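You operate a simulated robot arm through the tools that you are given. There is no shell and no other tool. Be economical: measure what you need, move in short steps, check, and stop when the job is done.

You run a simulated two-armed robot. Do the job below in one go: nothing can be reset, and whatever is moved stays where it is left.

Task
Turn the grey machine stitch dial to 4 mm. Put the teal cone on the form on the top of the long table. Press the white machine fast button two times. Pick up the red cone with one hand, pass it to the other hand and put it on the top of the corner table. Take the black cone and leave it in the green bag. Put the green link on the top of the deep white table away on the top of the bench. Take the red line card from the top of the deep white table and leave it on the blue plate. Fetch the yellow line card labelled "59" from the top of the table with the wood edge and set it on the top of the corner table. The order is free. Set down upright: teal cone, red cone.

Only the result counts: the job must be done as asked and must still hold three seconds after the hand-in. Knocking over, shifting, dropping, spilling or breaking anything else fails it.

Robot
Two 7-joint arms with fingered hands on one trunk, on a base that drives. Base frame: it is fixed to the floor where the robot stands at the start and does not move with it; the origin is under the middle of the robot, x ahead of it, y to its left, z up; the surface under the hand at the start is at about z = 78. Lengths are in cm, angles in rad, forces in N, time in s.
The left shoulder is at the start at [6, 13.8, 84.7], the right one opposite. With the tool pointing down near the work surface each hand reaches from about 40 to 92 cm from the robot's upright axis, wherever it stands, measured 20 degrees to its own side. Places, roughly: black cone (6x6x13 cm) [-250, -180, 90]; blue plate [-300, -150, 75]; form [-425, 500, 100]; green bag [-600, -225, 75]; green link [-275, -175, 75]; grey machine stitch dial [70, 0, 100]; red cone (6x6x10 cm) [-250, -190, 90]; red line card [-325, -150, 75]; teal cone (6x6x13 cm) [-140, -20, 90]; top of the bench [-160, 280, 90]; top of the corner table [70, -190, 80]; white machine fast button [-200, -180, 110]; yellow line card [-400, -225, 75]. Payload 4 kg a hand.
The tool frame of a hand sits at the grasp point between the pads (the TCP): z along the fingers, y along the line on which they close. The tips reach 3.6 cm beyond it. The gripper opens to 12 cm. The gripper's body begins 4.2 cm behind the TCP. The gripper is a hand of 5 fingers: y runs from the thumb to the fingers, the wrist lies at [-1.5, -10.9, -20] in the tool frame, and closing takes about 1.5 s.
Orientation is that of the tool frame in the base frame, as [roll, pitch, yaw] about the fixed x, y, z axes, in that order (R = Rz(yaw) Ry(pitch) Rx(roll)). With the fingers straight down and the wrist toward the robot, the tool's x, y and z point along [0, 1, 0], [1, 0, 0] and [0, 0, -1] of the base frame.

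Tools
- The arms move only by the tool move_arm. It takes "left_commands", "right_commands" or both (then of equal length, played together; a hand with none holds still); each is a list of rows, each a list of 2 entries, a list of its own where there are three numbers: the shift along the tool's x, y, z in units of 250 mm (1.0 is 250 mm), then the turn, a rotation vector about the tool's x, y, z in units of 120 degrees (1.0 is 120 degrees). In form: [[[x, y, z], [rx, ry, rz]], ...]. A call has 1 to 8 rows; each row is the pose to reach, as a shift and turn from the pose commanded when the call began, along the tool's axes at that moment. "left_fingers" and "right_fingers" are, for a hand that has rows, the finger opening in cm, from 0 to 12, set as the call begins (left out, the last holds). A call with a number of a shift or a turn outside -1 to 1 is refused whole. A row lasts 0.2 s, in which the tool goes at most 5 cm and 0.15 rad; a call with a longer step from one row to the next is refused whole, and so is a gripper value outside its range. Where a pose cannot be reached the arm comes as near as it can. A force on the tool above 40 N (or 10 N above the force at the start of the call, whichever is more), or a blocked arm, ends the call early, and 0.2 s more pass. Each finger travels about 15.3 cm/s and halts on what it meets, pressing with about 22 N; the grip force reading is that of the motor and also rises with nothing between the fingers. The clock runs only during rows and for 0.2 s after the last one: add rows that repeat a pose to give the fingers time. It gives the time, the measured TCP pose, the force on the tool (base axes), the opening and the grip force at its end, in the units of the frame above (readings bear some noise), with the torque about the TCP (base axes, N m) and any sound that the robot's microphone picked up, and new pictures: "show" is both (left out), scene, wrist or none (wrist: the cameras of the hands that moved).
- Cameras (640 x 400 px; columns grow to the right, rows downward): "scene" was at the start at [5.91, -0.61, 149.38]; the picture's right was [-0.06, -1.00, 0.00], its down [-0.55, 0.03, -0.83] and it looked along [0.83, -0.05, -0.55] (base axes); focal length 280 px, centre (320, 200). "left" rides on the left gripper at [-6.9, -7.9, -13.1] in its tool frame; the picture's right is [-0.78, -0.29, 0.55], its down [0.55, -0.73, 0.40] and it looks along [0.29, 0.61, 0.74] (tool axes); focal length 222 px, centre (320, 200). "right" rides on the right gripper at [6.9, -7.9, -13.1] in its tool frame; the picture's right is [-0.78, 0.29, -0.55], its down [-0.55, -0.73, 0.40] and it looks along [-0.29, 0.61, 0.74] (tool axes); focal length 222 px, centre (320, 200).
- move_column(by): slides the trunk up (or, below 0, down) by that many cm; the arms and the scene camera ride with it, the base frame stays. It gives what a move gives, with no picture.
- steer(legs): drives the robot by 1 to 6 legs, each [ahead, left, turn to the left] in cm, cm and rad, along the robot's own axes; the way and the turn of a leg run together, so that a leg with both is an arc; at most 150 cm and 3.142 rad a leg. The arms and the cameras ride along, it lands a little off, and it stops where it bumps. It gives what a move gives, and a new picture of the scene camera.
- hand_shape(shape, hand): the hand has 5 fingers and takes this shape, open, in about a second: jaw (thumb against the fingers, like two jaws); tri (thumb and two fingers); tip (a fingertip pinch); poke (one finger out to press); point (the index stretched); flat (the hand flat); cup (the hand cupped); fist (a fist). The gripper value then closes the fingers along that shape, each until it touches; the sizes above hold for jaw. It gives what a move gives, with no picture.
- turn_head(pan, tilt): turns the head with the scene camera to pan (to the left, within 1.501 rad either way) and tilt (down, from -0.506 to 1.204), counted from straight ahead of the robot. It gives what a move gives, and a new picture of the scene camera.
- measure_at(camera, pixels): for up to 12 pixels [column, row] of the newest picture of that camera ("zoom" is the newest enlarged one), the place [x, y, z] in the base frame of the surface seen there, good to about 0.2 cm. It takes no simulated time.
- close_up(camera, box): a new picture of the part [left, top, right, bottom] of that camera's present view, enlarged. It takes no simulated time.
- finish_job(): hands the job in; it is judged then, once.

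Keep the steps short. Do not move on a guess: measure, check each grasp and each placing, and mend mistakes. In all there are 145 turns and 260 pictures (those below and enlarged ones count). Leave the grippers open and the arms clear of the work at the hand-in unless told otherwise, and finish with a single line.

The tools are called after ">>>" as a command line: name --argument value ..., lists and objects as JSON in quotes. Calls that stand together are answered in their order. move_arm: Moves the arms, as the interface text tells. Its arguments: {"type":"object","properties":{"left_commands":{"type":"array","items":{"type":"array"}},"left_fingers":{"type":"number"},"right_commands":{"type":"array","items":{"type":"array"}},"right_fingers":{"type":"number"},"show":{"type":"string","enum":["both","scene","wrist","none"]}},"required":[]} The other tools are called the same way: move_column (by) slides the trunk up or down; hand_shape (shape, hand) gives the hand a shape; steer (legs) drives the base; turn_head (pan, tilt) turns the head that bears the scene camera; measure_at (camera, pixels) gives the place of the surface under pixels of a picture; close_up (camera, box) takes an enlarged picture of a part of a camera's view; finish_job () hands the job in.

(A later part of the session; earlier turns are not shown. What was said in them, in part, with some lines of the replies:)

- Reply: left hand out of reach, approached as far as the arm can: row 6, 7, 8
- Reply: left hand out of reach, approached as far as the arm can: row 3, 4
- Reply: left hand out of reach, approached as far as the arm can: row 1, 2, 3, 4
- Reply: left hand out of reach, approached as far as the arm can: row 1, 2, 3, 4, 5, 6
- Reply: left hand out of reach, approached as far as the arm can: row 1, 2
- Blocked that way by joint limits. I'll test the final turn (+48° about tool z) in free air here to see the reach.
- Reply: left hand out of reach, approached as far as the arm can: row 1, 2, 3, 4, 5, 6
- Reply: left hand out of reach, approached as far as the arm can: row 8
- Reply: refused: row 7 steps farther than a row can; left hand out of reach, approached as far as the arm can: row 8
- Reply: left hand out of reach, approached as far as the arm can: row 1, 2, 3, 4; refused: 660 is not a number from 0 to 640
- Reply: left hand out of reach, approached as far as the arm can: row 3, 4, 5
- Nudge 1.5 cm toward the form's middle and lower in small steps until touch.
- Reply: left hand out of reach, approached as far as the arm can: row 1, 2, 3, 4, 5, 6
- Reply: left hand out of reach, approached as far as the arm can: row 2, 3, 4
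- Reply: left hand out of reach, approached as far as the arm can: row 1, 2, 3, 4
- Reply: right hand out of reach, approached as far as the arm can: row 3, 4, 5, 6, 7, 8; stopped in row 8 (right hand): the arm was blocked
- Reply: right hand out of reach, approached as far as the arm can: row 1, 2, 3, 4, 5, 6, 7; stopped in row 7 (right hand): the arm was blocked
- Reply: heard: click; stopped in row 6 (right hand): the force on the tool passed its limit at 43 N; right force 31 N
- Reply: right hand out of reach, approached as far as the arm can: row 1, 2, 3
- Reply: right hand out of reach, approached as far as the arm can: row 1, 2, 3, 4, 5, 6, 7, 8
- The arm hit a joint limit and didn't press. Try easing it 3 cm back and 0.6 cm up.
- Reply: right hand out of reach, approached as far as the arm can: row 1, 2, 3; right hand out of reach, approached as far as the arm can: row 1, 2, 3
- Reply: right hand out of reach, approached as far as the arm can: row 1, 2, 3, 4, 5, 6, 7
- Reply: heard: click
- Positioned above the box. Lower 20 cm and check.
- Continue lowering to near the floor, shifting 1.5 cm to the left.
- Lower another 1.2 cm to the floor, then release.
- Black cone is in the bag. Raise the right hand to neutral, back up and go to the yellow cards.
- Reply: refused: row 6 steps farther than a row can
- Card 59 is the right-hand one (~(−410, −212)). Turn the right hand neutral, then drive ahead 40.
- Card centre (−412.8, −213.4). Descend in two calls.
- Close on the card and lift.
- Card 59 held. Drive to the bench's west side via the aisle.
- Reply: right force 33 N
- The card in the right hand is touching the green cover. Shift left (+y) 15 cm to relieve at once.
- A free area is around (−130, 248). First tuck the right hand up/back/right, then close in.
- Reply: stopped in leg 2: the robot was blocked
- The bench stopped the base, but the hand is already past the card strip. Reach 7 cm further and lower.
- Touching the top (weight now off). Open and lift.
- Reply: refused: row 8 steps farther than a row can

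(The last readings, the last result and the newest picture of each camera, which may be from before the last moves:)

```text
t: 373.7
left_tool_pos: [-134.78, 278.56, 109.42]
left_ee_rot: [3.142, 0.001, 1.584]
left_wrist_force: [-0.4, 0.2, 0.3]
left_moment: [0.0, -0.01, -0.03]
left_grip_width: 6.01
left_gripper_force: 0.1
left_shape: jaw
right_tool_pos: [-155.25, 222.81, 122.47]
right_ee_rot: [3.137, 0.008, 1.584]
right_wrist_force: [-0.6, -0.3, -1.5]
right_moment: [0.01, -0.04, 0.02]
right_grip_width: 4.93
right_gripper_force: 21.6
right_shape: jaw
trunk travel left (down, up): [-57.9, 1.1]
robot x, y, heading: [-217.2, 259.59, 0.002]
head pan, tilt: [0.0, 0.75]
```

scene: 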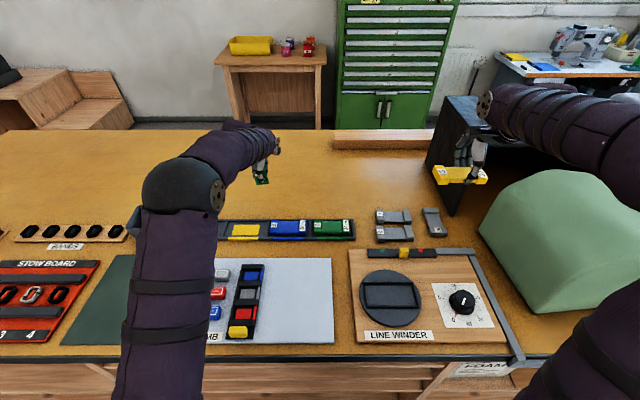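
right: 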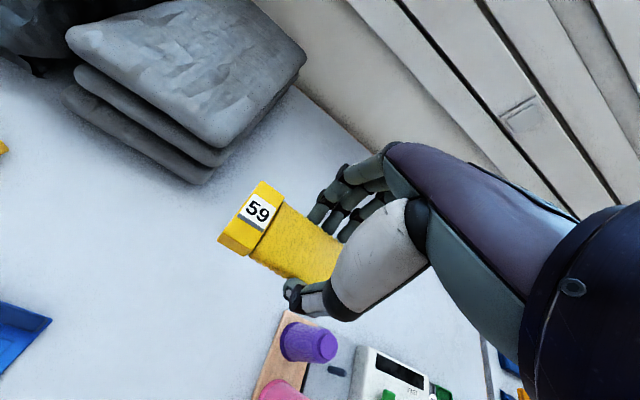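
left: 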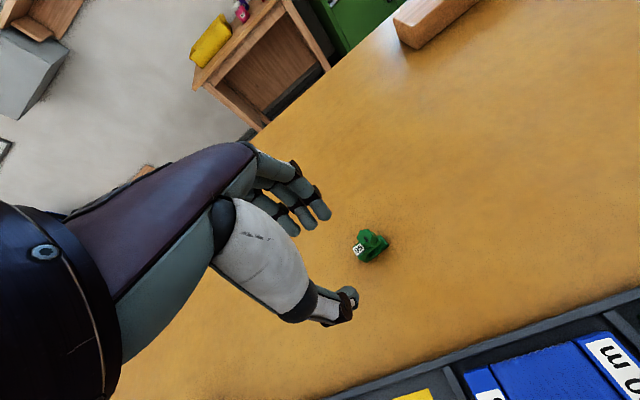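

Link stands on the bench. Now to the red cone: back off, turn south, drive, turn right 0.68 and close in on the stand.

>>> steer --legs '[[-51, 0, 0], [0, 0, -1.571], [150, 0, 0], [150, 0, 0], [0, 46, 0], [0, 0, -0.68]]'

>>> turn_head --pan 0.1 --tilt 0.75

```text
t: 398.8
left_tool_pos: [-268.69, -116.17, 109.42]
left_ee_rot: [-3.141, 0.0, -0.689]
left_wrist_force: [-0.4, 0.8, -0.2]
left_moment: [0.0, -0.01, 0.0]
left_grip_width: 5.99
left_gripper_force: 0.0
left_shape: jaw
right_tool_pos: [-298.0, -64.33, 122.39]
right_ee_rot: [3.139, 0.008, -0.687]
right_wrist_force: [-0.8, 0.7, 0.0]
right_moment: [0.0, -0.01, -0.01]
right_grip_width: 4.91
right_gripper_force: 22.7
right_shape: jaw
trunk travel left (down, up): [-57.9, 1.1]
robot x, y, heading: [-230.0, -40.75, -2.274]
head pan, tilt: [0.0, 0.75]
```

scene: 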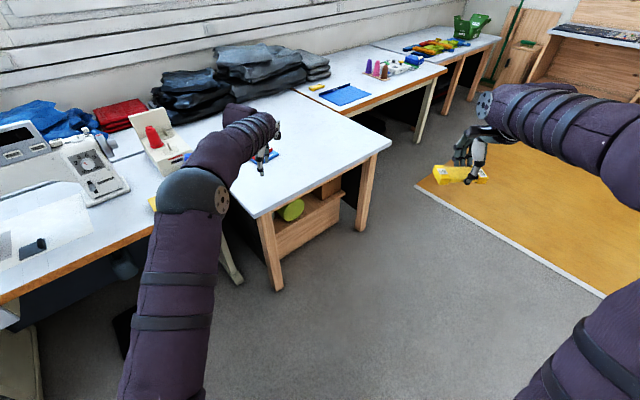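

```text
t: 399.5
left_tool_pos: [-268.52, -116.14, 109.35]
left_ee_rot: [-3.141, 0.0, -0.686]
left_wrist_force: [0.0, 0.1, 0.1]
left_moment: [-0.05, 0.01, 0.03]
left_grip_width: 6.03
left_gripper_force: 0.1
left_shape: jaw
right_tool_pos: [-297.94, -64.4, 122.4]
right_ee_rot: [3.141, 0.009, -0.686]
right_wrist_force: [0.1, 1.2, -0.2]
right_moment: [0.01, 0.01, 0.01]
right_grip_width: 4.91
right_gripper_force: 22.0
right_shape: jaw
trunk travel left (down, up): [-57.9, 1.1]
robot x, y, heading: [-229.69, -40.45, -2.275]
head pan, tilt: [0.099, 0.75]
```

scene: 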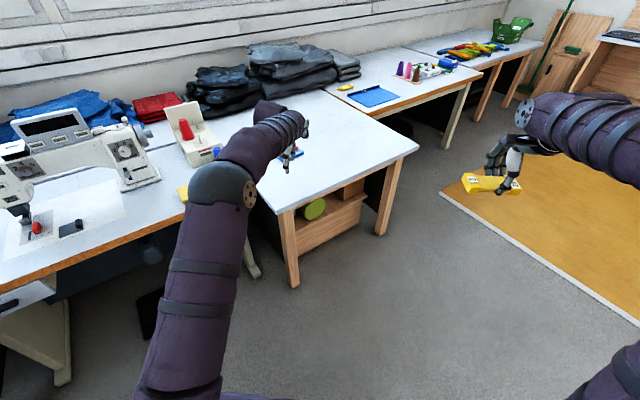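

>>> steer --legs '[[43.4, 47, 0]]'

>>> close_up --camera "left" --box '[160, 100, 560, 400]'

```text
t: 403.0
left_tool_pos: [-260.9, -179.33, 109.28]
left_ee_rot: [3.141, 0.002, -0.69]
left_wrist_force: [0.2, -0.6, 0.8]
left_moment: [0.0, -0.01, -0.03]
left_grip_width: 6.01
left_gripper_force: 0.0
left_shape: jaw
right_tool_pos: [-290.24, -127.53, 122.34]
right_ee_rot: [3.141, 0.008, -0.684]
right_wrist_force: [-0.6, -0.7, -1.8]
right_moment: [0.08, 0.01, 0.01]
right_grip_width: 4.94
right_gripper_force: 22.2
right_shape: jaw
trunk travel left (down, up): [-57.9, 1.1]
robot x, y, heading: [-222.02, -103.76, -2.27]
head pan, tilt: [0.099, 0.75]
```

scene: 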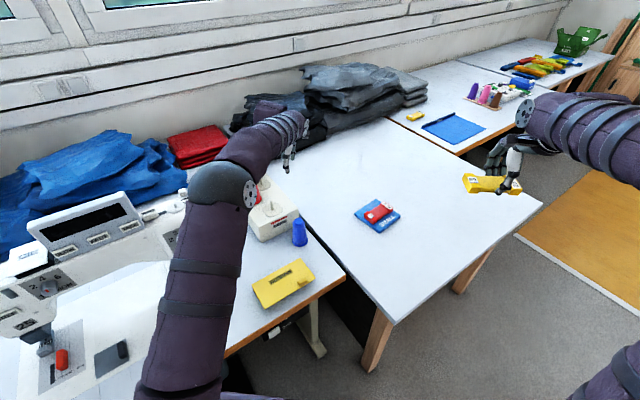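

```text
1.33 times, centred on (360, 250) of left
```

zoom: 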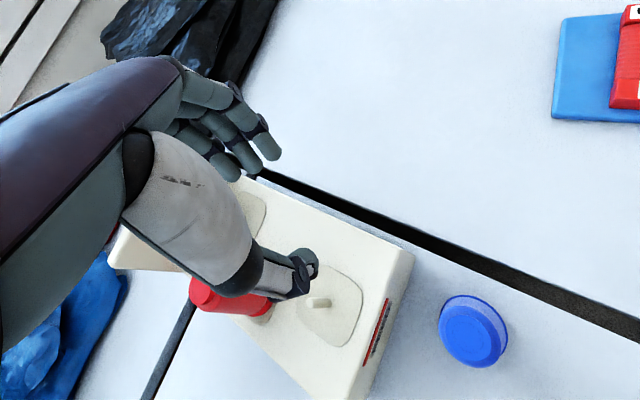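

Move over the red cone (−249.4, −189.9) and go down to a high grip (TCP z 98.3).

>>> move_arm --left_commands '[[[0.16, 0.01, 0], [0, 0, 0]], [[0.32, 0.02, 0], [0, 0, 0]], [[0.48, 0.03, 0], [0, 0, 0]], [[0.624, 0.034, 0], [0, 0, 0]], [[0.624, 0.034, 0.15], [0, 0, 0]], [[0.624, 0.034, 0.3], [0, 0, 0]], [[0.624, 0.034, 0.44], [0, 0, 0]]]' --left_fingers 7 --show "wrist"

```text
t: 404.6
left_tool_pos: [-249.23, -189.84, 98.32]
left_ee_rot: [-3.141, 0.0, -0.689]
left_wrist_force: [-0.1, -0.3, 0.6]
left_moment: [-0.02, 0.0, -0.02]
left_grip_width: 7.0
left_gripper_force: 0.0
left_shape: jaw
right_tool_pos: [-290.28, -127.57, 122.36]
right_ee_rot: [3.14, 0.008, -0.687]
right_wrist_force: [0.4, 0.2, -0.5]
right_moment: [0.05, 0.0, -0.02]
right_grip_width: 4.92
right_gripper_force: 22.4
right_shape: jaw
trunk travel left (down, up): [-57.9, 1.1]
robot x, y, heading: [-221.9, -104.13, -2.278]
head pan, tilt: [0.099, 0.75]
```

left: 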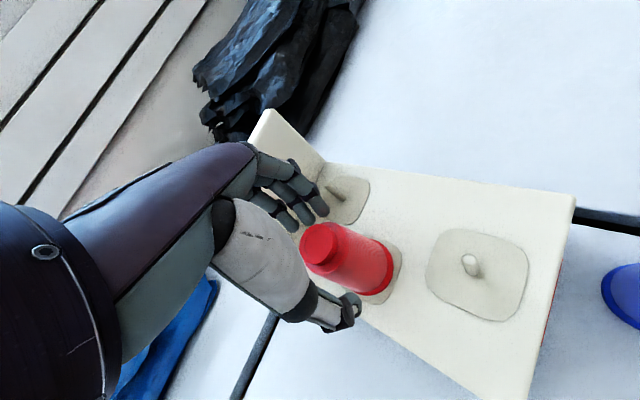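

Lower 0.6 cm and close.

>>> move_arm --left_commands '[[[0, 0, 0.024], [0, 0, 0]], [[0, 0, 0.024], [0, 0, 0]], [[0, 0, 0.024], [0, 0, 0]], [[0, 0, 0.024], [0, 0, 0]], [[0, 0, 0.024], [0, 0, 0]], [[0, 0, 0.024], [0, 0, 0]], [[0, 0, 0.024], [0, 0, 0]], [[0, 0, 0.024], [0, 0, 0]]]' --left_fingers 1 --show "none"

>>> move_arm --left_commands '[[[0, 0, -0.06], [0, 0, 0]], [[0, 0, -0.18], [0, 0, 0]], [[0, 0, -0.32], [0, 0, 0]], [[0, 0, -0.46], [0, 0, 0]], [[0, 0, -0.6], [0, 0, 0]], [[0, 0, -0.72], [0, 0, 0]]]' --show "wrist"

```text
t: 406.4
left_tool_pos: [-249.23, -189.82, 97.94]
left_ee_rot: [3.138, 0.002, -0.689]
left_wrist_force: [1.1, 0.7, 15.3]
left_moment: [-0.03, -0.04, 0.03]
left_grip_width: 4.06
left_gripper_force: 21.9
left_shape: jaw
right_tool_pos: [-290.15, -127.32, 122.42]
right_ee_rot: [3.138, 0.009, -0.686]
right_wrist_force: [-0.9, 0.2, -0.9]
right_moment: [0.01, 0.01, -0.02]
right_grip_width: 4.92
right_gripper_force: 22.1
right_shape: jaw
trunk travel left (down, up): [-57.9, 1.1]
robot x, y, heading: [-221.91, -103.78, -2.277]
head pan, tilt: [0.099, 0.75]
```

```text
t: 407.8
left_tool_pos: [-249.35, -189.89, 115.72]
left_ee_rot: [-3.141, 0.001, -0.69]
left_wrist_force: [0.0, 0.0, -0.6]
left_moment: [0.02, -0.02, -0.01]
left_grip_width: 3.96
left_gripper_force: 22.2
left_shape: jaw
right_tool_pos: [-290.34, -127.5, 122.27]
right_ee_rot: [3.141, 0.01, -0.689]
right_wrist_force: [-0.7, 0.2, -1.7]
right_moment: [0.0, 0.02, 0.01]
right_grip_width: 4.91
right_gripper_force: 21.8
right_shape: jaw
trunk travel left (down, up): [-57.9, 1.1]
robot x, y, heading: [-221.78, -104.02, -2.276]
head pan, tilt: [0.099, 0.75]
```

left: 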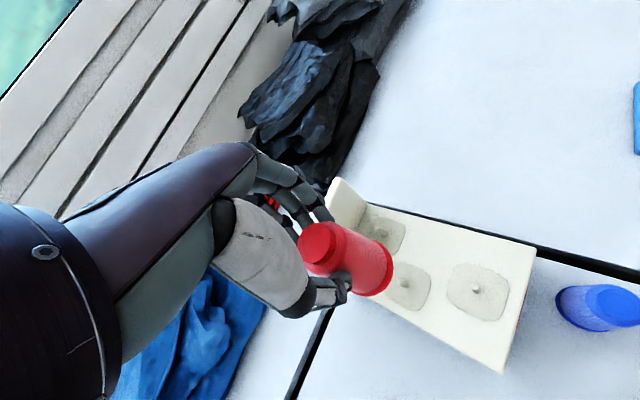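

Red cone held. Drive the long way round to the corner table (part 1).

>>> steer --legs '[[-43.4, -47, 0], [0, 0, -2.437], [0, 25, 0], [150, 0, 0], [150, 0, 0], [150, 0, 0]]'

>>> steer --legs '[[110, 0, 0], [0, 0, -1.571], [117, 0, 0], [113, 0, 0], [0, 0, -1.571], [150, 0, 0]]'

```text
t: 439.6
left_tool_pos: [-287.82, 490.31, 115.74]
left_ee_rot: [-3.142, 0.001, -3.126]
left_wrist_force: [0.1, -0.4, -1.1]
left_moment: [0.01, 0.0, -0.01]
left_grip_width: 3.87
left_gripper_force: 22.7
left_shape: jaw
right_tool_pos: [-216.08, 469.41, 122.26]
right_ee_rot: [3.141, 0.008, -3.122]
right_wrist_force: [0.6, 0.2, -0.7]
right_moment: [-0.02, 0.0, 0.01]
right_grip_width: 4.87
right_gripper_force: 21.8
right_shape: jaw
trunk travel left (down, up): [-57.9, 1.1]
robot x, y, heading: [-252.72, 407.41, 1.577]
head pan, tilt: [0.099, 0.75]
```

scene: 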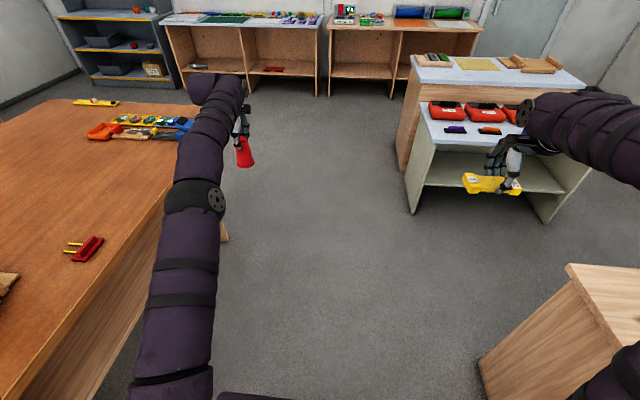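

```text
t: 470.8
left_tool_pos: [5.26, 280.52, 115.72]
left_ee_rot: [-3.139, -0.001, -0.009]
left_wrist_force: [-0.2, -0.3, -1.2]
left_moment: [0.04, 0.02, -0.03]
left_grip_width: 3.79
left_gripper_force: 22.3
left_shape: jaw
right_tool_pos: [-65.72, 303.4, 122.35]
right_ee_rot: [3.139, 0.009, -0.008]
right_wrist_force: [0.4, -0.4, -0.1]
right_moment: [0.01, 0.02, 0.0]
right_grip_width: 4.85
right_gripper_force: 21.9
right_shape: jaw
trunk travel left (down, up): [-57.9, 1.1]
robot x, y, heading: [-27.46, 364.62, -1.593]
head pan, tilt: [0.099, 0.75]
```

scene: 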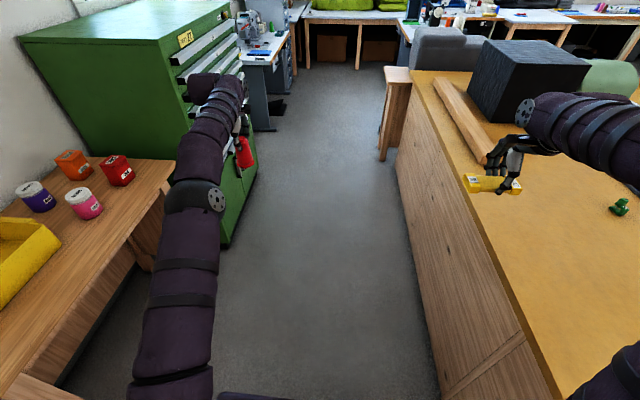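

Part 3: correct heading slightly and go down the lane to y≈−36.

>>> steer --legs '[[0, 6, 0.022], [140, 0, 0], [140, 0, 0], [120, 0, 0]]'

>>> turn_head --pan 0.3 --tilt 0.5

```text
t: 490.6
left_tool_pos: [7.69, -118.9, 115.77]
left_ee_rot: [-3.141, 0.0, -0.003]
left_wrist_force: [-0.7, 0.1, -1.0]
left_moment: [0.0, -0.01, 0.01]
left_grip_width: 3.81
left_gripper_force: 22.3
left_shape: jaw
right_tool_pos: [-63.55, -96.6, 122.36]
right_ee_rot: [3.14, 0.009, -0.002]
right_wrist_force: [-0.6, -0.5, -0.7]
right_moment: [0.01, 0.03, -0.03]
right_grip_width: 4.84
right_gripper_force: 21.8
right_shape: jaw
trunk travel left (down, up): [-57.9, 1.1]
robot x, y, heading: [-25.55, -34.98, -1.59]
head pan, tilt: [0.099, 0.75]
```

scene: 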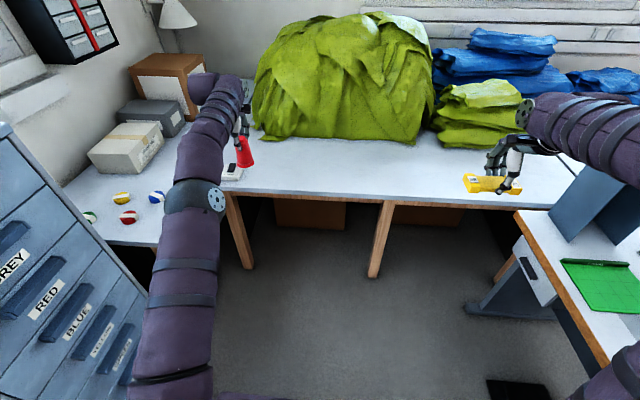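

```text
t: 491.4
left_tool_pos: [7.7, -118.94, 115.87]
left_ee_rot: [-3.141, 0.0, -0.004]
left_wrist_force: [0.4, 0.5, -1.4]
left_moment: [0.01, -0.03, 0.03]
left_grip_width: 3.79
left_gripper_force: 22.2
left_shape: jaw
right_tool_pos: [-63.56, -96.54, 122.26]
right_ee_rot: [3.139, 0.008, -0.001]
right_wrist_force: [0.6, -0.4, -1.1]
right_moment: [-0.02, 0.01, -0.02]
right_grip_width: 4.87
right_gripper_force: 22.1
right_shape: jaw
trunk travel left (down, up): [-57.9, 1.1]
robot x, y, heading: [-25.52, -35.08, -1.585]
head pan, tilt: [0.3, 0.499]
```

scene: 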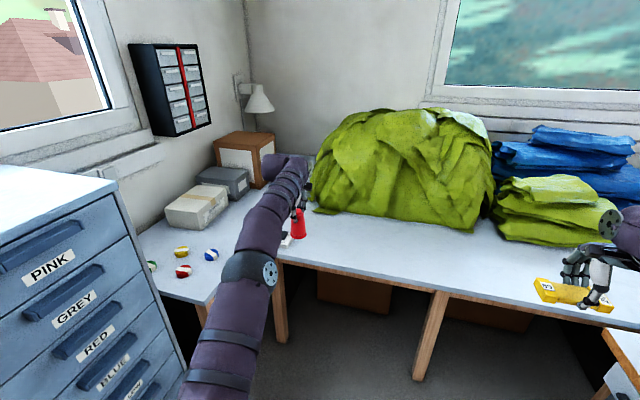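

Measure the corner table's extent (left table with boxes and balls).

>>> measure_at --camera "scene" --pixels '[[204, 303], [285, 260], [150, 288], [182, 271], [211, 254], [181, 251], [170, 222], [215, 235], [290, 240], [270, 245], [315, 255], [240, 230]]'

>>> turn_head --pan 0.75 --tilt 0.7

```text
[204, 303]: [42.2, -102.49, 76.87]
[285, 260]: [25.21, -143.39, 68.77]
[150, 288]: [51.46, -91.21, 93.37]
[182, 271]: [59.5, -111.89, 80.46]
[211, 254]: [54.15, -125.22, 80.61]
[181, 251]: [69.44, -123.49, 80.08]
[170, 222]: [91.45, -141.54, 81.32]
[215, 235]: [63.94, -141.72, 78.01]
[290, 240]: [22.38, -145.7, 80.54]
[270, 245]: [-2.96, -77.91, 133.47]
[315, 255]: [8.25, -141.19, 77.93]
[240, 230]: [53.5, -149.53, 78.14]
```

```text
t: 492.3
left_tool_pos: [7.63, -118.98, 115.65]
left_ee_rot: [3.141, 0.0, -0.003]
left_wrist_force: [0.8, 0.2, -2.2]
left_moment: [0.02, 0.0, 0.01]
left_grip_width: 3.78
left_gripper_force: 21.6
left_shape: jaw
right_tool_pos: [-63.49, -96.49, 122.34]
right_ee_rot: [3.14, 0.007, -0.002]
right_wrist_force: [0.6, 0.9, -1.0]
right_moment: [-0.02, 0.0, 0.0]
right_grip_width: 4.86
right_gripper_force: 22.4
right_shape: jaw
trunk travel left (down, up): [-57.9, 1.1]
robot x, y, heading: [-25.81, -35.28, -1.59]
head pan, tilt: [0.75, 0.7]
```

scene: 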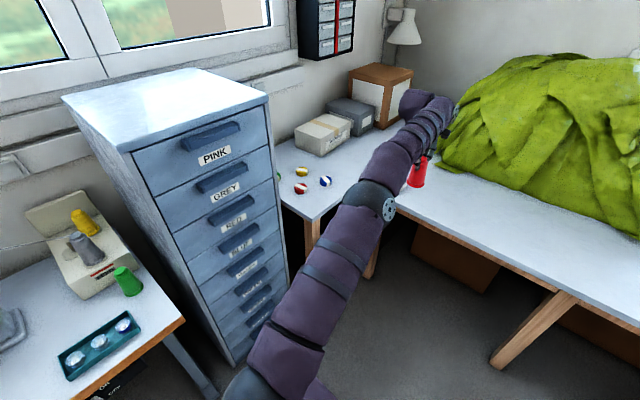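

Corner table: x ≥ ~40, y ≤ −103, top 78. Pull both hands in before turning toward it.

>>> move_arm --left_commands '[[[-0.13, -0.08, 0], [0, 0, 0]], [[-0.26, -0.16, 0], [0, 0, 0]], [[-0.39, -0.24, 0], [0, 0, 0]], [[-0.52, -0.32, 0], [0, 0, 0]], [[-0.65, -0.42, 0], [0, 0, 0]], [[-0.78, -0.52, 0], [0, 0, 0]]]' --right_commands '[[[0.11, 0, 0], [0, 0, 0]], [[0.22, 0, 0], [0, 0, 0]], [[0.33, 0, 0], [0, 0, 0]], [[0.44, 0, 0], [0, 0, 0]], [[0.56, 0, 0], [0, 0, 0]], [[0.68, 0, 0], [0, 0, 0]]]' --show "none"

>>> steer --legs '[[0, 0, 0.79], [50, -11.7, 0]]'

>>> turn_head --pan -0.05 --tilt 0.75

```text
t: 493.7
left_tool_pos: [-11.82, -105.75, 115.85]
left_ee_rot: [-3.14, 0.0, -0.002]
left_wrist_force: [0.2, 0.7, -1.1]
left_moment: [-0.02, -0.01, -0.01]
left_grip_width: 3.77
left_gripper_force: 21.9
left_shape: jaw
right_tool_pos: [-46.53, -96.51, 122.29]
right_ee_rot: [3.14, 0.008, -0.002]
right_wrist_force: [0.2, 0.5, -1.2]
right_moment: [0.02, 0.01, -0.01]
right_grip_width: 4.85
right_gripper_force: 22.3
right_shape: jaw
trunk travel left (down, up): [-57.9, 1.1]
robot x, y, heading: [-25.78, -35.13, -1.589]
head pan, tilt: [0.75, 0.7]
```

```text
t: 498.8
left_tool_pos: [60.74, -119.0, 115.74]
left_ee_rot: [-3.141, 0.002, 0.787]
left_wrist_force: [0.1, 0.0, -1.7]
left_moment: [0.0, 0.0, -0.04]
left_grip_width: 3.79
left_gripper_force: 21.6
left_shape: jaw
right_tool_pos: [29.7, -137.01, 122.15]
right_ee_rot: [3.14, 0.008, 0.789]
right_wrist_force: [-0.2, -0.5, -0.5]
right_moment: [0.01, 0.0, 0.05]
right_grip_width: 4.86
right_gripper_force: 22.0
right_shape: jaw
trunk travel left (down, up): [-57.9, 1.1]
robot x, y, heading: [0.56, -78.46, -0.798]
head pan, tilt: [0.75, 0.7]
```

scene: 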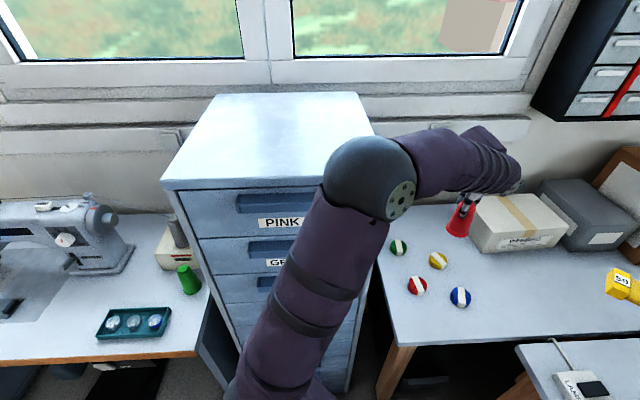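

```text
t: 499.9
left_tool_pos: [60.7, -118.94, 115.9]
left_ee_rot: [-3.141, -0.001, 0.787]
left_wrist_force: [0.2, -0.9, -0.6]
left_moment: [0.0, -0.02, -0.04]
left_grip_width: 3.75
left_gripper_force: 22.0
left_shape: jaw
right_tool_pos: [29.71, -136.84, 122.16]
right_ee_rot: [3.14, 0.008, 0.789]
right_wrist_force: [0.9, 0.5, -1.9]
right_moment: [0.02, 0.04, -0.01]
right_grip_width: 4.86
right_gripper_force: 22.4
right_shape: jaw
trunk travel left (down, up): [-57.9, 1.1]
robot x, y, heading: [0.61, -78.86, -0.798]
head pan, tilt: [-0.051, 0.75]
```

scene: 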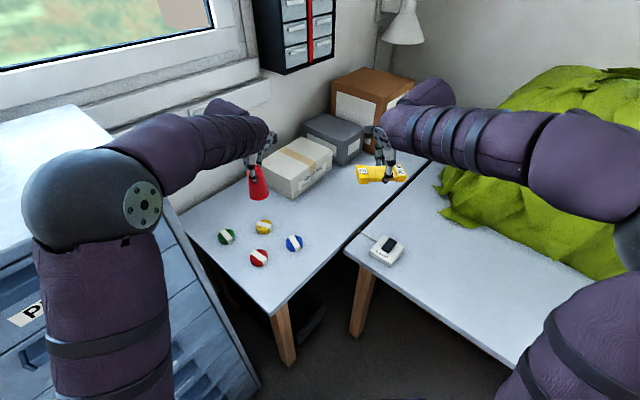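

>>> measure_at --camera "scene" --pixels '[[340, 210], [320, 245], [360, 195], [345, 240], [400, 185], [293, 243], [320, 185], [275, 312], [350, 170], [310, 225]]'

```text
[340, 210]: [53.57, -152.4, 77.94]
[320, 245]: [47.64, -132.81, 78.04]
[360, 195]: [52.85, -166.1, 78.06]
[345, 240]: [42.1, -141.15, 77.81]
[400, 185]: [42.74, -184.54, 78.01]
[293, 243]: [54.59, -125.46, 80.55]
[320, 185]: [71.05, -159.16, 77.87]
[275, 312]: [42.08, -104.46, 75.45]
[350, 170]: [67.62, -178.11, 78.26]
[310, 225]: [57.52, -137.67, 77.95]
```

Drive closer to (5, −99), then carry the card with the right hand to (57, −160).

>>> steer --legs '[[17.5, -10.9, 0]]'

>>> move_arm --right_commands '[[[0.1, 0.13, 0], [0, 0, 0]], [[0.2, 0.26, 0], [0, 0, 0]], [[0.3, 0.4, 0.02], [0, 0, 0]], [[0.4, 0.53, 0.1], [0, 0, 0]], [[0.5, 0.66, 0.2], [0, 0, 0]], [[0.56, 0.74, 0.35], [0, 0, 0]], [[0.56, 0.74, 0.52], [0, 0, 0]], [[0.56, 0.74, 0.7], [0, 0, 0]]]' --show "scene"

```text
t: 501.5
left_tool_pos: [65.42, -138.98, 115.79]
left_ee_rot: [-3.139, -0.001, 0.79]
left_wrist_force: [-0.1, -0.4, -2.4]
left_moment: [0.03, -0.02, 0.02]
left_grip_width: 3.73
left_gripper_force: 22.0
left_shape: jaw
right_tool_pos: [34.43, -157.16, 122.07]
right_ee_rot: [3.14, 0.009, 0.791]
right_wrist_force: [-0.3, 0.8, -0.4]
right_moment: [0.06, 0.01, 0.03]
right_grip_width: 4.83
right_gripper_force: 22.0
right_shape: jaw
trunk travel left (down, up): [-57.9, 1.1]
robot x, y, heading: [5.2, -99.17, -0.797]
head pan, tilt: [-0.051, 0.75]
```

scene: 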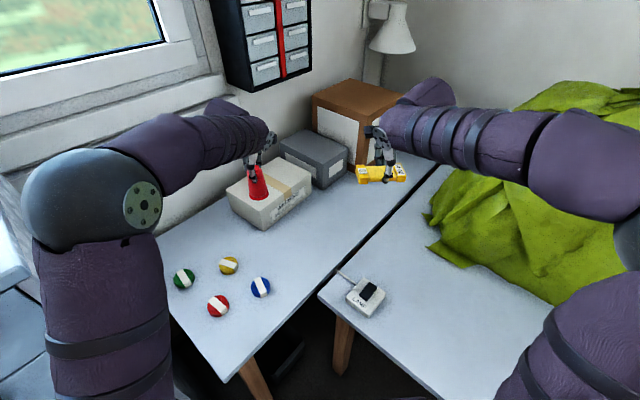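

```text
t: 503.3
left_tool_pos: [65.44, -139.05, 115.74]
left_ee_rot: [-3.14, 0.001, 0.787]
left_wrist_force: [-0.5, -0.3, -2.0]
left_moment: [0.01, 0.0, -0.01]
left_grip_width: 3.76
left_gripper_force: 22.3
left_shape: jaw
right_tool_pos: [57.47, -160.16, 104.46]
right_ee_rot: [3.139, 0.008, 0.789]
right_wrist_force: [1.0, -0.7, -1.0]
right_moment: [0.01, 0.04, 0.0]
right_grip_width: 4.85
right_gripper_force: 21.9
right_shape: jaw
trunk travel left (down, up): [-57.9, 1.1]
robot x, y, heading: [5.01, -98.83, -0.797]
head pan, tilt: [-0.051, 0.75]
```

scene: 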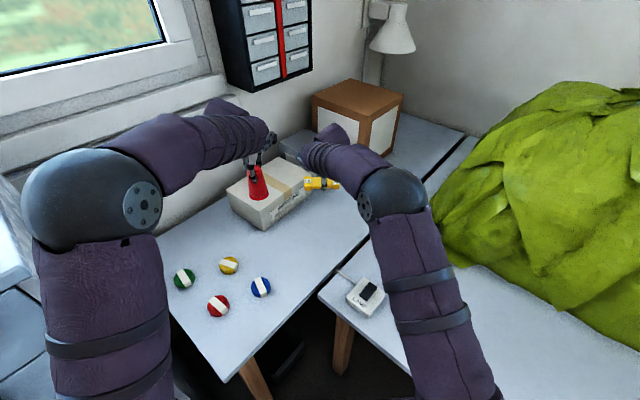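

Lower the card onto the table, release, lift.

>>> move_arm --right_commands '[[[0, 0, 0.17], [0, 0, 0]], [[0, 0, 0.34], [0, 0, 0]], [[0, 0, 0.51], [0, 0, 0]], [[0, 0, 0.68], [0, 0, 0]], [[0, 0, 0.81], [0, 0, 0]], [[0, 0, 0.86], [0, 0, 0]], [[0, 0, 0.885], [0, 0, 0]]]' --show "wrist"

>>> move_arm --right_commands '[[[0, 0, 0], [0, 0, 0]], [[0, 0, 0], [0, 0, 0]], [[0, 0, 0], [0, 0, 0]], [[0, 0, 0], [0, 0, 0]], [[0, 0, -0.12], [0, 0, 0]], [[0, 0, -0.3], [0, 0, 0]], [[0, 0, -0.48], [0, 0, 0]], [[0, 0, -0.66], [0, 0, 0]]]' --right_fingers 8 --show "both"

```text
t: 504.9
left_tool_pos: [65.45, -138.94, 115.85]
left_ee_rot: [-3.141, -0.001, 0.789]
left_wrist_force: [-0.2, 0.1, -1.7]
left_moment: [0.0, 0.01, -0.01]
left_grip_width: 3.79
left_gripper_force: 21.8
left_shape: jaw
right_tool_pos: [57.26, -160.29, 82.35]
right_ee_rot: [3.14, 0.008, 0.791]
right_wrist_force: [0.5, 0.4, -0.6]
right_moment: [0.0, 0.0, -0.01]
right_grip_width: 4.81
right_gripper_force: 22.4
right_shape: jaw
trunk travel left (down, up): [-57.9, 1.1]
robot x, y, heading: [5.04, -99.01, -0.798]
head pan, tilt: [-0.051, 0.75]
```

right: 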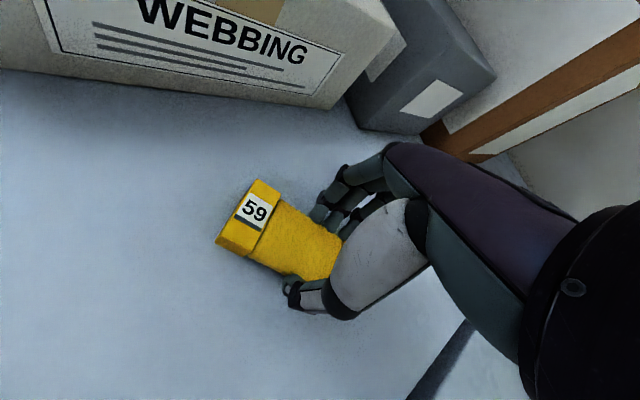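

```text
t: 506.7
left_tool_pos: [65.32, -138.89, 115.76]
left_ee_rot: [3.14, 0.001, 0.79]
left_wrist_force: [0.2, -0.2, -2.4]
left_moment: [-0.01, -0.01, 0.02]
left_grip_width: 3.76
left_gripper_force: 21.5
left_shape: jaw
right_tool_pos: [57.18, -160.23, 98.91]
right_ee_rot: [-3.141, 0.008, 0.791]
right_wrist_force: [-0.3, 0.3, 0.0]
right_moment: [0.0, 0.01, 0.01]
right_grip_width: 7.98
right_gripper_force: 0.1
right_shape: jaw
trunk travel left (down, up): [-57.9, 1.1]
robot x, y, heading: [4.85, -98.93, -0.798]
head pan, tilt: [-0.051, 0.75]
```

scene: 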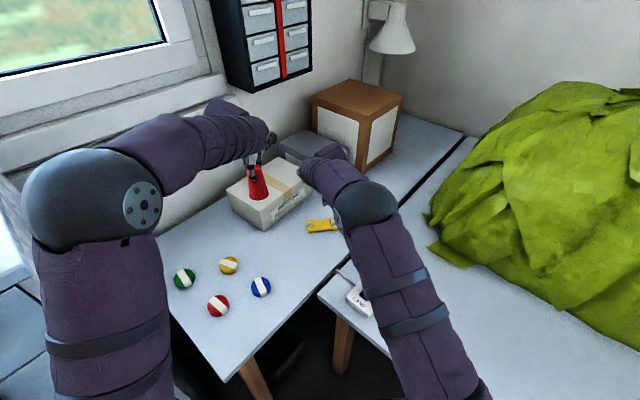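
right: 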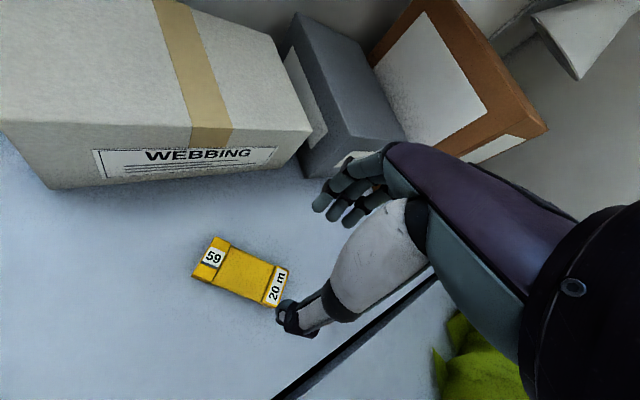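

Card 59 is placed. Now the hand-over: bring the cone (left) to (53, −138) and the right hand beside it, tilted ~65° to point left-down.

>>> move_arm --left_commands '[[[-0.04, -0.045, 0], [0, 0, 0]], [[-0.08, -0.09, 0], [0, 0, 0]], [[-0.12, -0.14, 0], [0, 0, 0]], [[-0.16, -0.19, 0], [0, 0, 0]], [[-0.2, -0.24, 0], [0, 0, 0]], [[-0.24, -0.29, 0], [0, 0, 0]], [[-0.28, -0.335, 0], [0, 0, 0]], [[-0.32, -0.375, 0], [0, 0, 0]]]' --right_commands '[[[0, -0.05, -0.12], [0, 0, 0]], [[-0.02, -0.13, -0.22], [0, 0.067, 0]], [[-0.04, -0.23, -0.32], [0, 0.135, 0]], [[-0.06, -0.34, -0.4], [0, 0.204, 0]], [[-0.06, -0.45, -0.47], [0, 0.273, 0]], [[-0.04, -0.56, -0.53], [0, 0.342, 0]], [[-0.02, -0.66, -0.58], [0, 0.411, 0]], [[0, -0.752, -0.604], [0, 0.48, 0]]]' --right_fingers 9 --show "scene"

>>> close_up --camera "scene" --box '[200, 120, 440, 300]'

```text
t: 508.5
left_tool_pos: [53.0, -138.24, 115.91]
left_ee_rot: [-3.141, 0.0, 0.789]
left_wrist_force: [-0.8, 0.3, -1.1]
left_moment: [-0.01, -0.02, 0.01]
left_grip_width: 3.75
left_gripper_force: 22.1
left_shape: jaw
right_tool_pos: [43.95, -147.0, 114.14]
right_ee_rot: [3.134, -0.998, 0.799]
right_wrist_force: [0.3, 0.3, -0.2]
right_moment: [-0.02, 0.02, 0.0]
right_grip_width: 8.96
right_gripper_force: 0.0
right_shape: jaw
trunk travel left (down, up): [-57.9, 1.1]
robot x, y, heading: [5.32, -99.1, -0.794]
head pan, tilt: [-0.051, 0.75]
```

scene: 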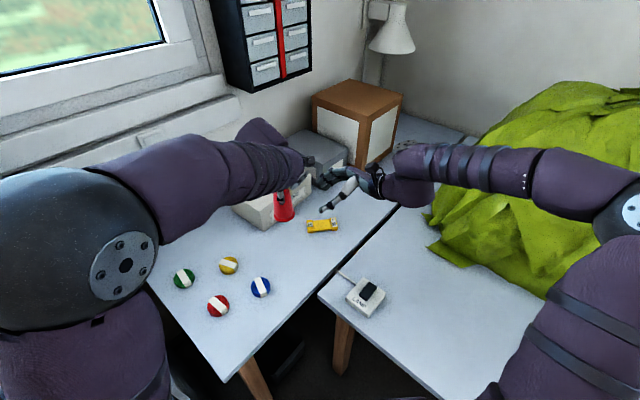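

```text
2.22 times, centred on (320, 210) of scene
```

zoom: 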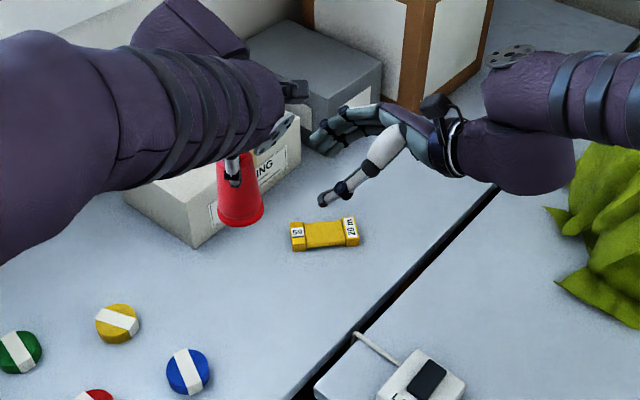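

>>> measure_at --camera "zoom" --pixels '[[240, 222], [240, 205], [237, 184], [222, 210], [262, 212], [322, 200], [320, 148]]'

```text
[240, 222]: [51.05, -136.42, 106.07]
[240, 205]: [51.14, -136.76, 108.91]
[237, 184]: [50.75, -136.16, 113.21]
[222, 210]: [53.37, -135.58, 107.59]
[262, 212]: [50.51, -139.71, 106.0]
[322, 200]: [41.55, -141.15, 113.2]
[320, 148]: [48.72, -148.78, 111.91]
```

Cone base at z≈105.7, left tips end at ≈112.3. Advance the right hand along its axis to straddle the lower part.

>>> move_arm --right_commands '[[[0.06, 0, 0.02], [0, 0, 0]], [[0.12, 0, 0.06], [0, 0, 0]], [[0.12, 0, 0.16], [0, 0, 0]], [[0.12, 0, 0.26], [0, 0, 0]], [[0.12, 0, 0.36], [0, 0, 0]], [[0.12, 0, 0.42], [0, 0, 0]], [[0.12, 0, 0.46], [0, 0, 0]]]' --show "wrist"

>>> close_up --camera "scene" --box '[220, 140, 400, 260]'

```text
t: 510.1
left_tool_pos: [53.07, -138.15, 115.85]
left_ee_rot: [-3.141, 0.001, 0.79]
left_wrist_force: [-0.7, -0.1, -1.6]
left_moment: [0.0, 0.0, 0.0]
left_grip_width: 3.75
left_gripper_force: 21.7
left_shape: jaw
right_tool_pos: [51.97, -138.79, 110.33]
right_ee_rot: [3.137, -0.996, 0.796]
right_wrist_force: [0.4, -0.4, -0.3]
right_moment: [-0.01, 0.02, -0.02]
right_grip_width: 8.99
right_gripper_force: 0.0
right_shape: jaw
trunk travel left (down, up): [-57.9, 1.1]
robot x, y, heading: [5.52, -98.89, -0.8]
head pan, tilt: [-0.051, 0.75]
```

right: 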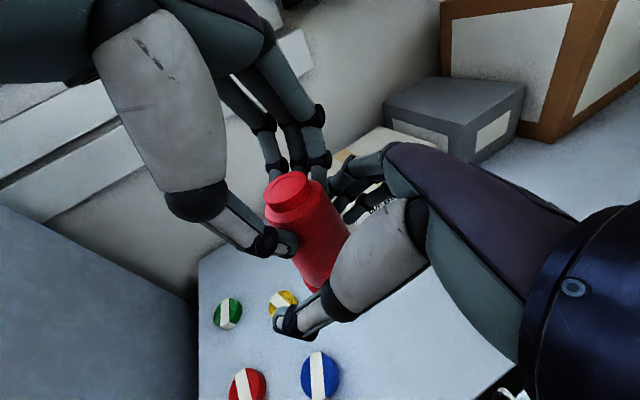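

```text
3.33 times, centred on (310, 200) of scene
```

zoom: 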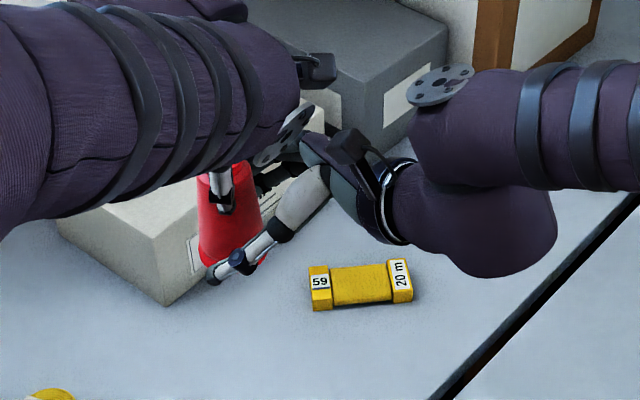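

Both hands straddle it properly. Close the right hand on the lower part.

>>> move_arm --right_commands '[[[0, 0, 0], [0, 0, 0]], [[0, 0, 0], [0, 0, 0]], [[0, 0, 0], [0, 0, 0]], [[0, 0, 0], [0, 0, 0]], [[0, 0, 0], [0, 0, 0]], [[0, 0, 0], [0, 0, 0]], [[0, 0, 0], [0, 0, 0]], [[0, 0, 0], [0, 0, 0]]]' --right_fingers 2 --show "wrist"

```text
t: 511.9
left_tool_pos: [53.1, -138.09, 115.75]
left_ee_rot: [-3.14, 0.001, 0.788]
left_wrist_force: [-5.9, 5.8, -0.5]
left_moment: [0.42, 0.43, 0.04]
left_grip_width: 3.73
left_gripper_force: 22.0
left_shape: jaw
right_tool_pos: [52.03, -138.79, 110.31]
right_ee_rot: [3.138, -0.996, 0.794]
right_wrist_force: [6.0, -4.7, 0.2]
right_moment: [-0.14, -0.07, -0.16]
right_grip_width: 4.31
right_gripper_force: 21.8
right_shape: jaw
trunk travel left (down, up): [-57.9, 1.1]
robot x, y, heading: [5.12, -99.06, -0.796]
head pan, tilt: [-0.051, 0.75]
```

right: 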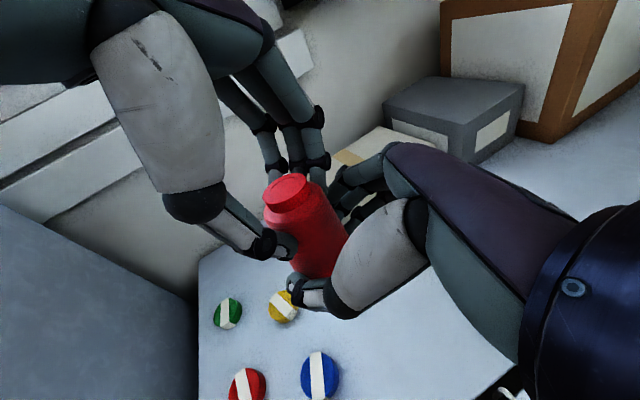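

Right hand grips the cone. Open the left and lift it straight up.

>>> move_arm --left_commands '[[[0, 0, 0], [0, 0, 0]], [[0, 0, 0], [0, 0, 0]], [[0, 0, 0], [0, 0, 0]], [[0, 0, 0], [0, 0, 0]], [[0, 0, -0.1], [0, 0, 0]], [[0, 0, -0.26], [0, 0, 0]], [[0, 0, -0.42], [0, 0, 0]], [[0, 0, -0.56], [0, 0, 0]]]' --left_fingers 8 --show "scene"

>>> close_up --camera "right" --box '[160, 100, 480, 400]'

```text
t: 513.7
left_tool_pos: [53.11, -138.04, 129.77]
left_ee_rot: [-3.14, 0.0, 0.789]
left_wrist_force: [0.1, -0.2, 0.3]
left_moment: [-0.01, -0.03, -0.01]
left_grip_width: 8.01
left_gripper_force: 0.0
left_shape: jaw
right_tool_pos: [51.86, -138.8, 110.34]
right_ee_rot: [3.14, -0.997, 0.791]
right_wrist_force: [0.6, 0.5, 0.8]
right_moment: [-0.01, 0.01, 0.01]
right_grip_width: 4.31
right_gripper_force: 21.4
right_shape: jaw
trunk travel left (down, up): [-57.9, 1.1]
robot x, y, heading: [5.39, -99.15, -0.794]
head pan, tilt: [-0.051, 0.75]
```

scene: 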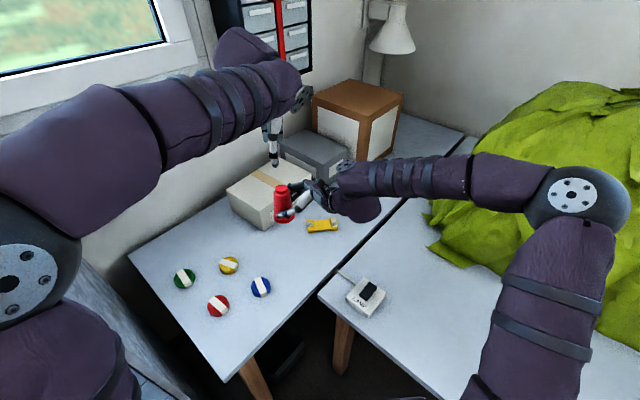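

```text
1.33 times, centred on (320, 250) of right
```

zoom: 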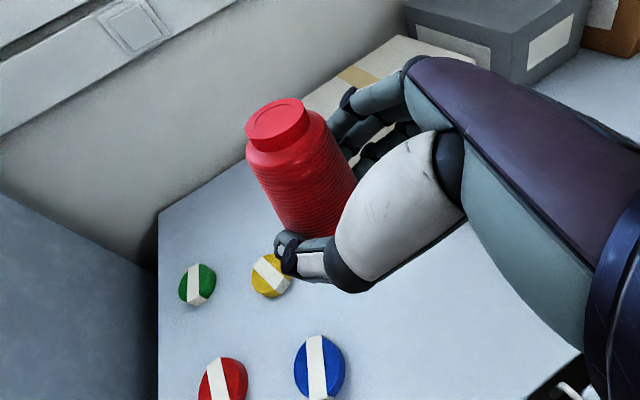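

Hand-over done. Lower the cone straight down 20 cm and check.

>>> move_arm --right_commands '[[[-0.134, 0, 0.086], [0, 0, 0]], [[-0.268, 0, 0.173], [0, 0, 0]], [[-0.403, 0, 0.259], [0, 0, 0]], [[-0.538, 0, 0.346], [0, 0, 0]], [[-0.672, 0, 0.432], [0, 0, 0]]]' --show "scene"

>>> close_up --camera "scene" --box '[220, 170, 400, 290]'

```text
t: 514.9
left_tool_pos: [53.07, -138.17, 129.83]
left_ee_rot: [-3.141, -0.001, 0.789]
left_wrist_force: [1.4, -0.6, -0.4]
left_moment: [0.0, -0.03, 0.03]
left_grip_width: 7.95
left_gripper_force: 0.1
left_shape: jaw
right_tool_pos: [52.09, -139.03, 90.41]
right_ee_rot: [3.14, -0.997, 0.791]
right_wrist_force: [-1.3, -0.4, -0.7]
right_moment: [-0.06, 0.01, 0.02]
right_grip_width: 4.3
right_gripper_force: 22.4
right_shape: jaw
trunk travel left (down, up): [-57.9, 1.1]
robot x, y, heading: [4.83, -98.91, -0.796]
head pan, tilt: [-0.051, 0.75]
```

scene: 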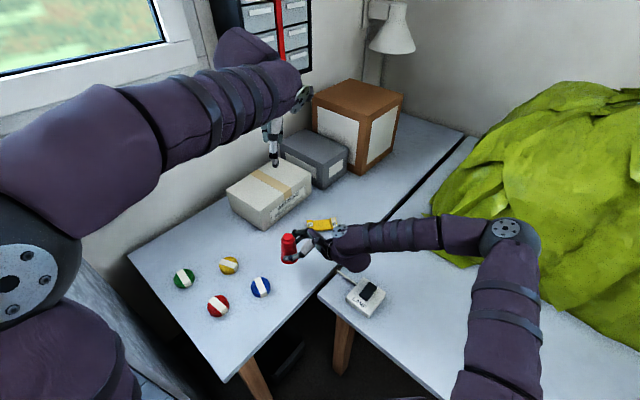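

```text
3.33 times, centred on (310, 230) of scene
```

zoom: 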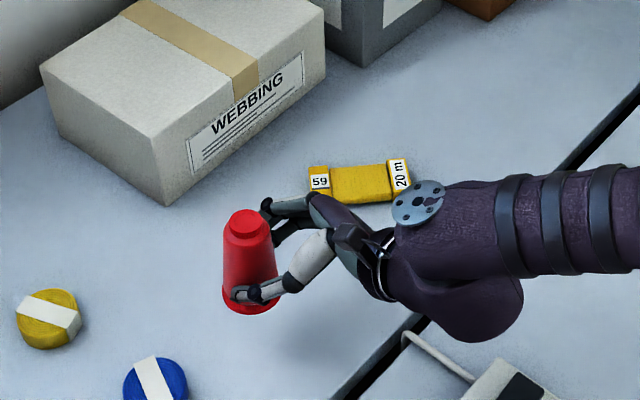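

>>> measure_at --camera "zoom" --pixels '[[250, 310], [250, 305], [249, 225], [262, 290], [470, 325], [225, 300]]'

>>> move_arm --right_commands '[[[-0.1, 0, 0.065], [0, 0, 0]], [[-0.18, 0, 0.116], [0, 0, 0]]]' --show "none"

>>> close_up --camera "scene" --box '[240, 190, 360, 290]'

```text
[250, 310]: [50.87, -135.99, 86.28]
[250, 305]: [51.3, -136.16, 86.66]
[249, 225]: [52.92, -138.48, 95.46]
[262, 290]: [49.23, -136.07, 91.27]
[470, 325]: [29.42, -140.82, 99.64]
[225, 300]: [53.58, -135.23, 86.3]
```

```text
t: 515.5
left_tool_pos: [53.09, -138.17, 129.81]
left_ee_rot: [-3.14, -0.002, 0.789]
left_wrist_force: [-0.2, 0.9, -0.4]
left_moment: [0.0, 0.0, 0.0]
left_grip_width: 7.96
left_gripper_force: 0.2
left_shape: jaw
right_tool_pos: [51.95, -139.0, 84.94]
right_ee_rot: [3.138, -0.998, 0.795]
right_wrist_force: [0.5, 0.4, 0.1]
right_moment: [0.05, 0.02, 0.02]
right_grip_width: 4.29
right_gripper_force: 22.0
right_shape: jaw
trunk travel left (down, up): [-57.9, 1.1]
robot x, y, heading: [5.05, -99.12, -0.797]
head pan, tilt: [-0.051, 0.75]
```

```text
4.00 times, centred on (300, 240) of scene
```

zoom: 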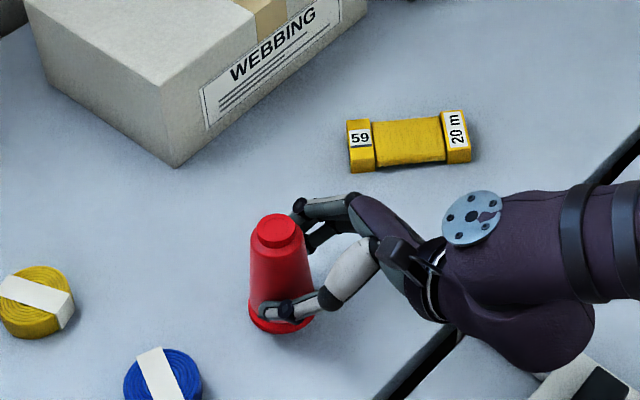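

Base ~80.5 now; lower the last ~2.7 cm finely until contact.

>>> move_arm --right_commands '[[[-0.04, 0, 0.026], [0, 0, 0]], [[-0.06, 0, 0.039], [0, 0, 0]], [[-0.074, 0, 0.048], [0, 0, 0]], [[-0.084, 0, 0.054], [0, 0, 0]], [[-0.091, 0, 0.058], [0, 0, 0]]]' --show "none"

>>> close_up --camera "scene" --box '[260, 210, 340, 280]'

```text
t: 516.7
left_tool_pos: [52.94, -137.87, 129.9]
left_ee_rot: [3.14, 0.002, 0.789]
left_wrist_force: [-0.3, 0.5, 0.5]
left_moment: [0.03, 0.01, -0.04]
left_grip_width: 7.94
left_gripper_force: 0.1
left_shape: jaw
right_tool_pos: [52.04, -138.82, 82.54]
right_ee_rot: [3.128, -0.998, 0.803]
right_wrist_force: [-0.4, 1.3, 24.5]
right_moment: [-0.24, -0.69, 0.06]
right_grip_width: 4.45
right_gripper_force: 22.2
right_shape: jaw
trunk travel left (down, up): [-57.9, 1.1]
robot x, y, heading: [5.07, -99.23, -0.792]
head pan, tilt: [-0.051, 0.75]
```

```text
5.71 times, centred on (300, 245) of scene
5 turns are left
```

zoom: 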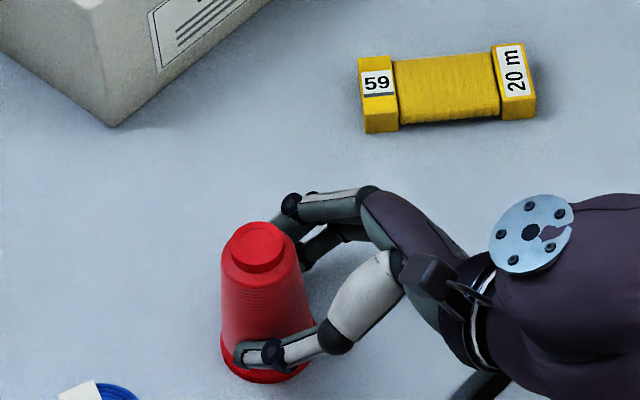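

Contact. Open, then back out along the hand's own axis.

>>> move_arm --right_commands '[[[0.008, 0, -0.005], [0, 0, 0]], [[0.008, 0, -0.005], [0, 0, 0]], [[0.008, 0, -0.005], [0, 0, 0]], [[0.008, 0, -0.005], [0, 0, 0]], [[0.008, 0, -0.08], [0, 0, 0]], [[0.008, 0, -0.22], [0, 0, 0]], [[0.008, 0, -0.38], [0, 0, 0]], [[0.008, 0, -0.54], [0, 0, 0]]]' --right_fingers 9 --show "scene"

>>> close_up --camera "scene" --box '[220, 180, 400, 300]'

```text
t: 518.5
left_tool_pos: [53.09, -138.09, 129.9]
left_ee_rot: [3.141, -0.001, 0.787]
left_wrist_force: [0.4, -0.8, -0.1]
left_moment: [0.01, -0.02, 0.0]
left_grip_width: 8.01
left_gripper_force: 0.1
left_shape: jaw
right_tool_pos: [43.91, -146.85, 89.72]
right_ee_rot: [3.139, -0.997, 0.795]
right_wrist_force: [0.0, -0.4, 0.4]
right_moment: [0.02, -0.02, -0.03]
right_grip_width: 8.99
right_gripper_force: 0.1
right_shape: jaw
trunk travel left (down, up): [-57.9, 1.1]
robot x, y, heading: [5.54, -99.04, -0.791]
head pan, tilt: [-0.051, 0.75]
```

scene: 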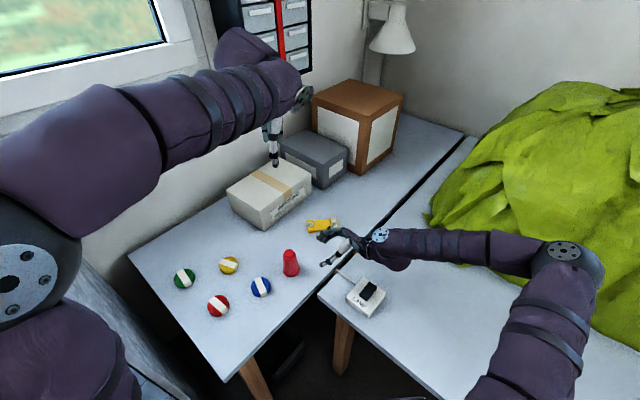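

```text
3.33 times, centred on (310, 240) of scene
4 turns are left
```

zoom: 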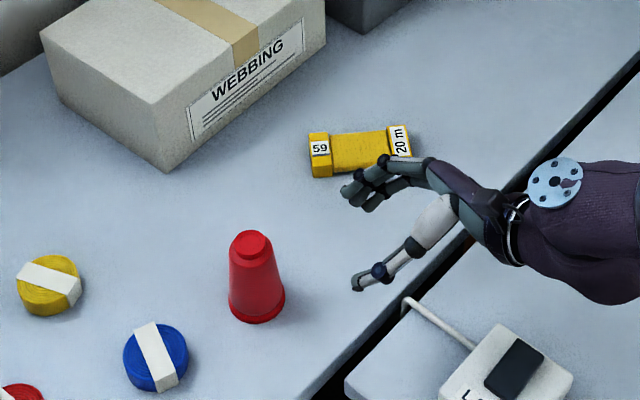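

The red cone stands upright. Raise the right hand clear, straight up.

>>> move_arm --right_commands '[[[0.134, 0, -0.086], [0, 0, 0]], [[0.268, 0, -0.173], [0, 0, 0]], [[0.403, 0, -0.259], [0, 0, 0]], [[0.538, 0, -0.346], [0, 0, 0]], [[0.672, 0, -0.432], [0, 0, 0]]]' --show "scene"

```text
t: 519.7
left_tool_pos: [53.07, -137.98, 129.82]
left_ee_rot: [3.141, -0.001, 0.789]
left_wrist_force: [-0.9, 0.6, 0.1]
left_moment: [0.0, 0.03, 0.0]
left_grip_width: 8.0
left_gripper_force: 0.1
left_shape: jaw
right_tool_pos: [44.07, -146.7, 109.93]
right_ee_rot: [3.138, -0.996, 0.795]
right_wrist_force: [-0.2, 0.1, -0.1]
right_moment: [-0.02, -0.01, -0.03]
right_grip_width: 8.98
right_gripper_force: 0.1
right_shape: jaw
trunk travel left (down, up): [-57.9, 1.1]
robot x, y, heading: [4.91, -98.65, -0.8]
head pan, tilt: [-0.051, 0.75]
3 turns are left
```

scene: 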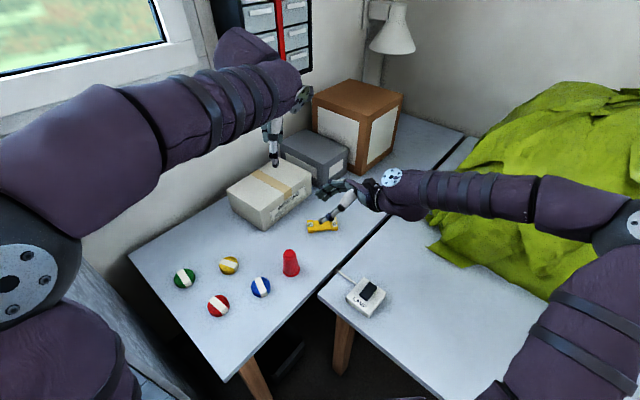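

All tasks are done, and the arms are clear with both hands open, so I'm handing in.

>>> finish_job

```text
The job is handed in.
```

All eight tasks were carried out and handed in; the one doubt is that the yellow card in my right hand pushed against the green cover on the bench (about 32 N) before I pulled clear, and I couldn't confirm the cover stayed in place.
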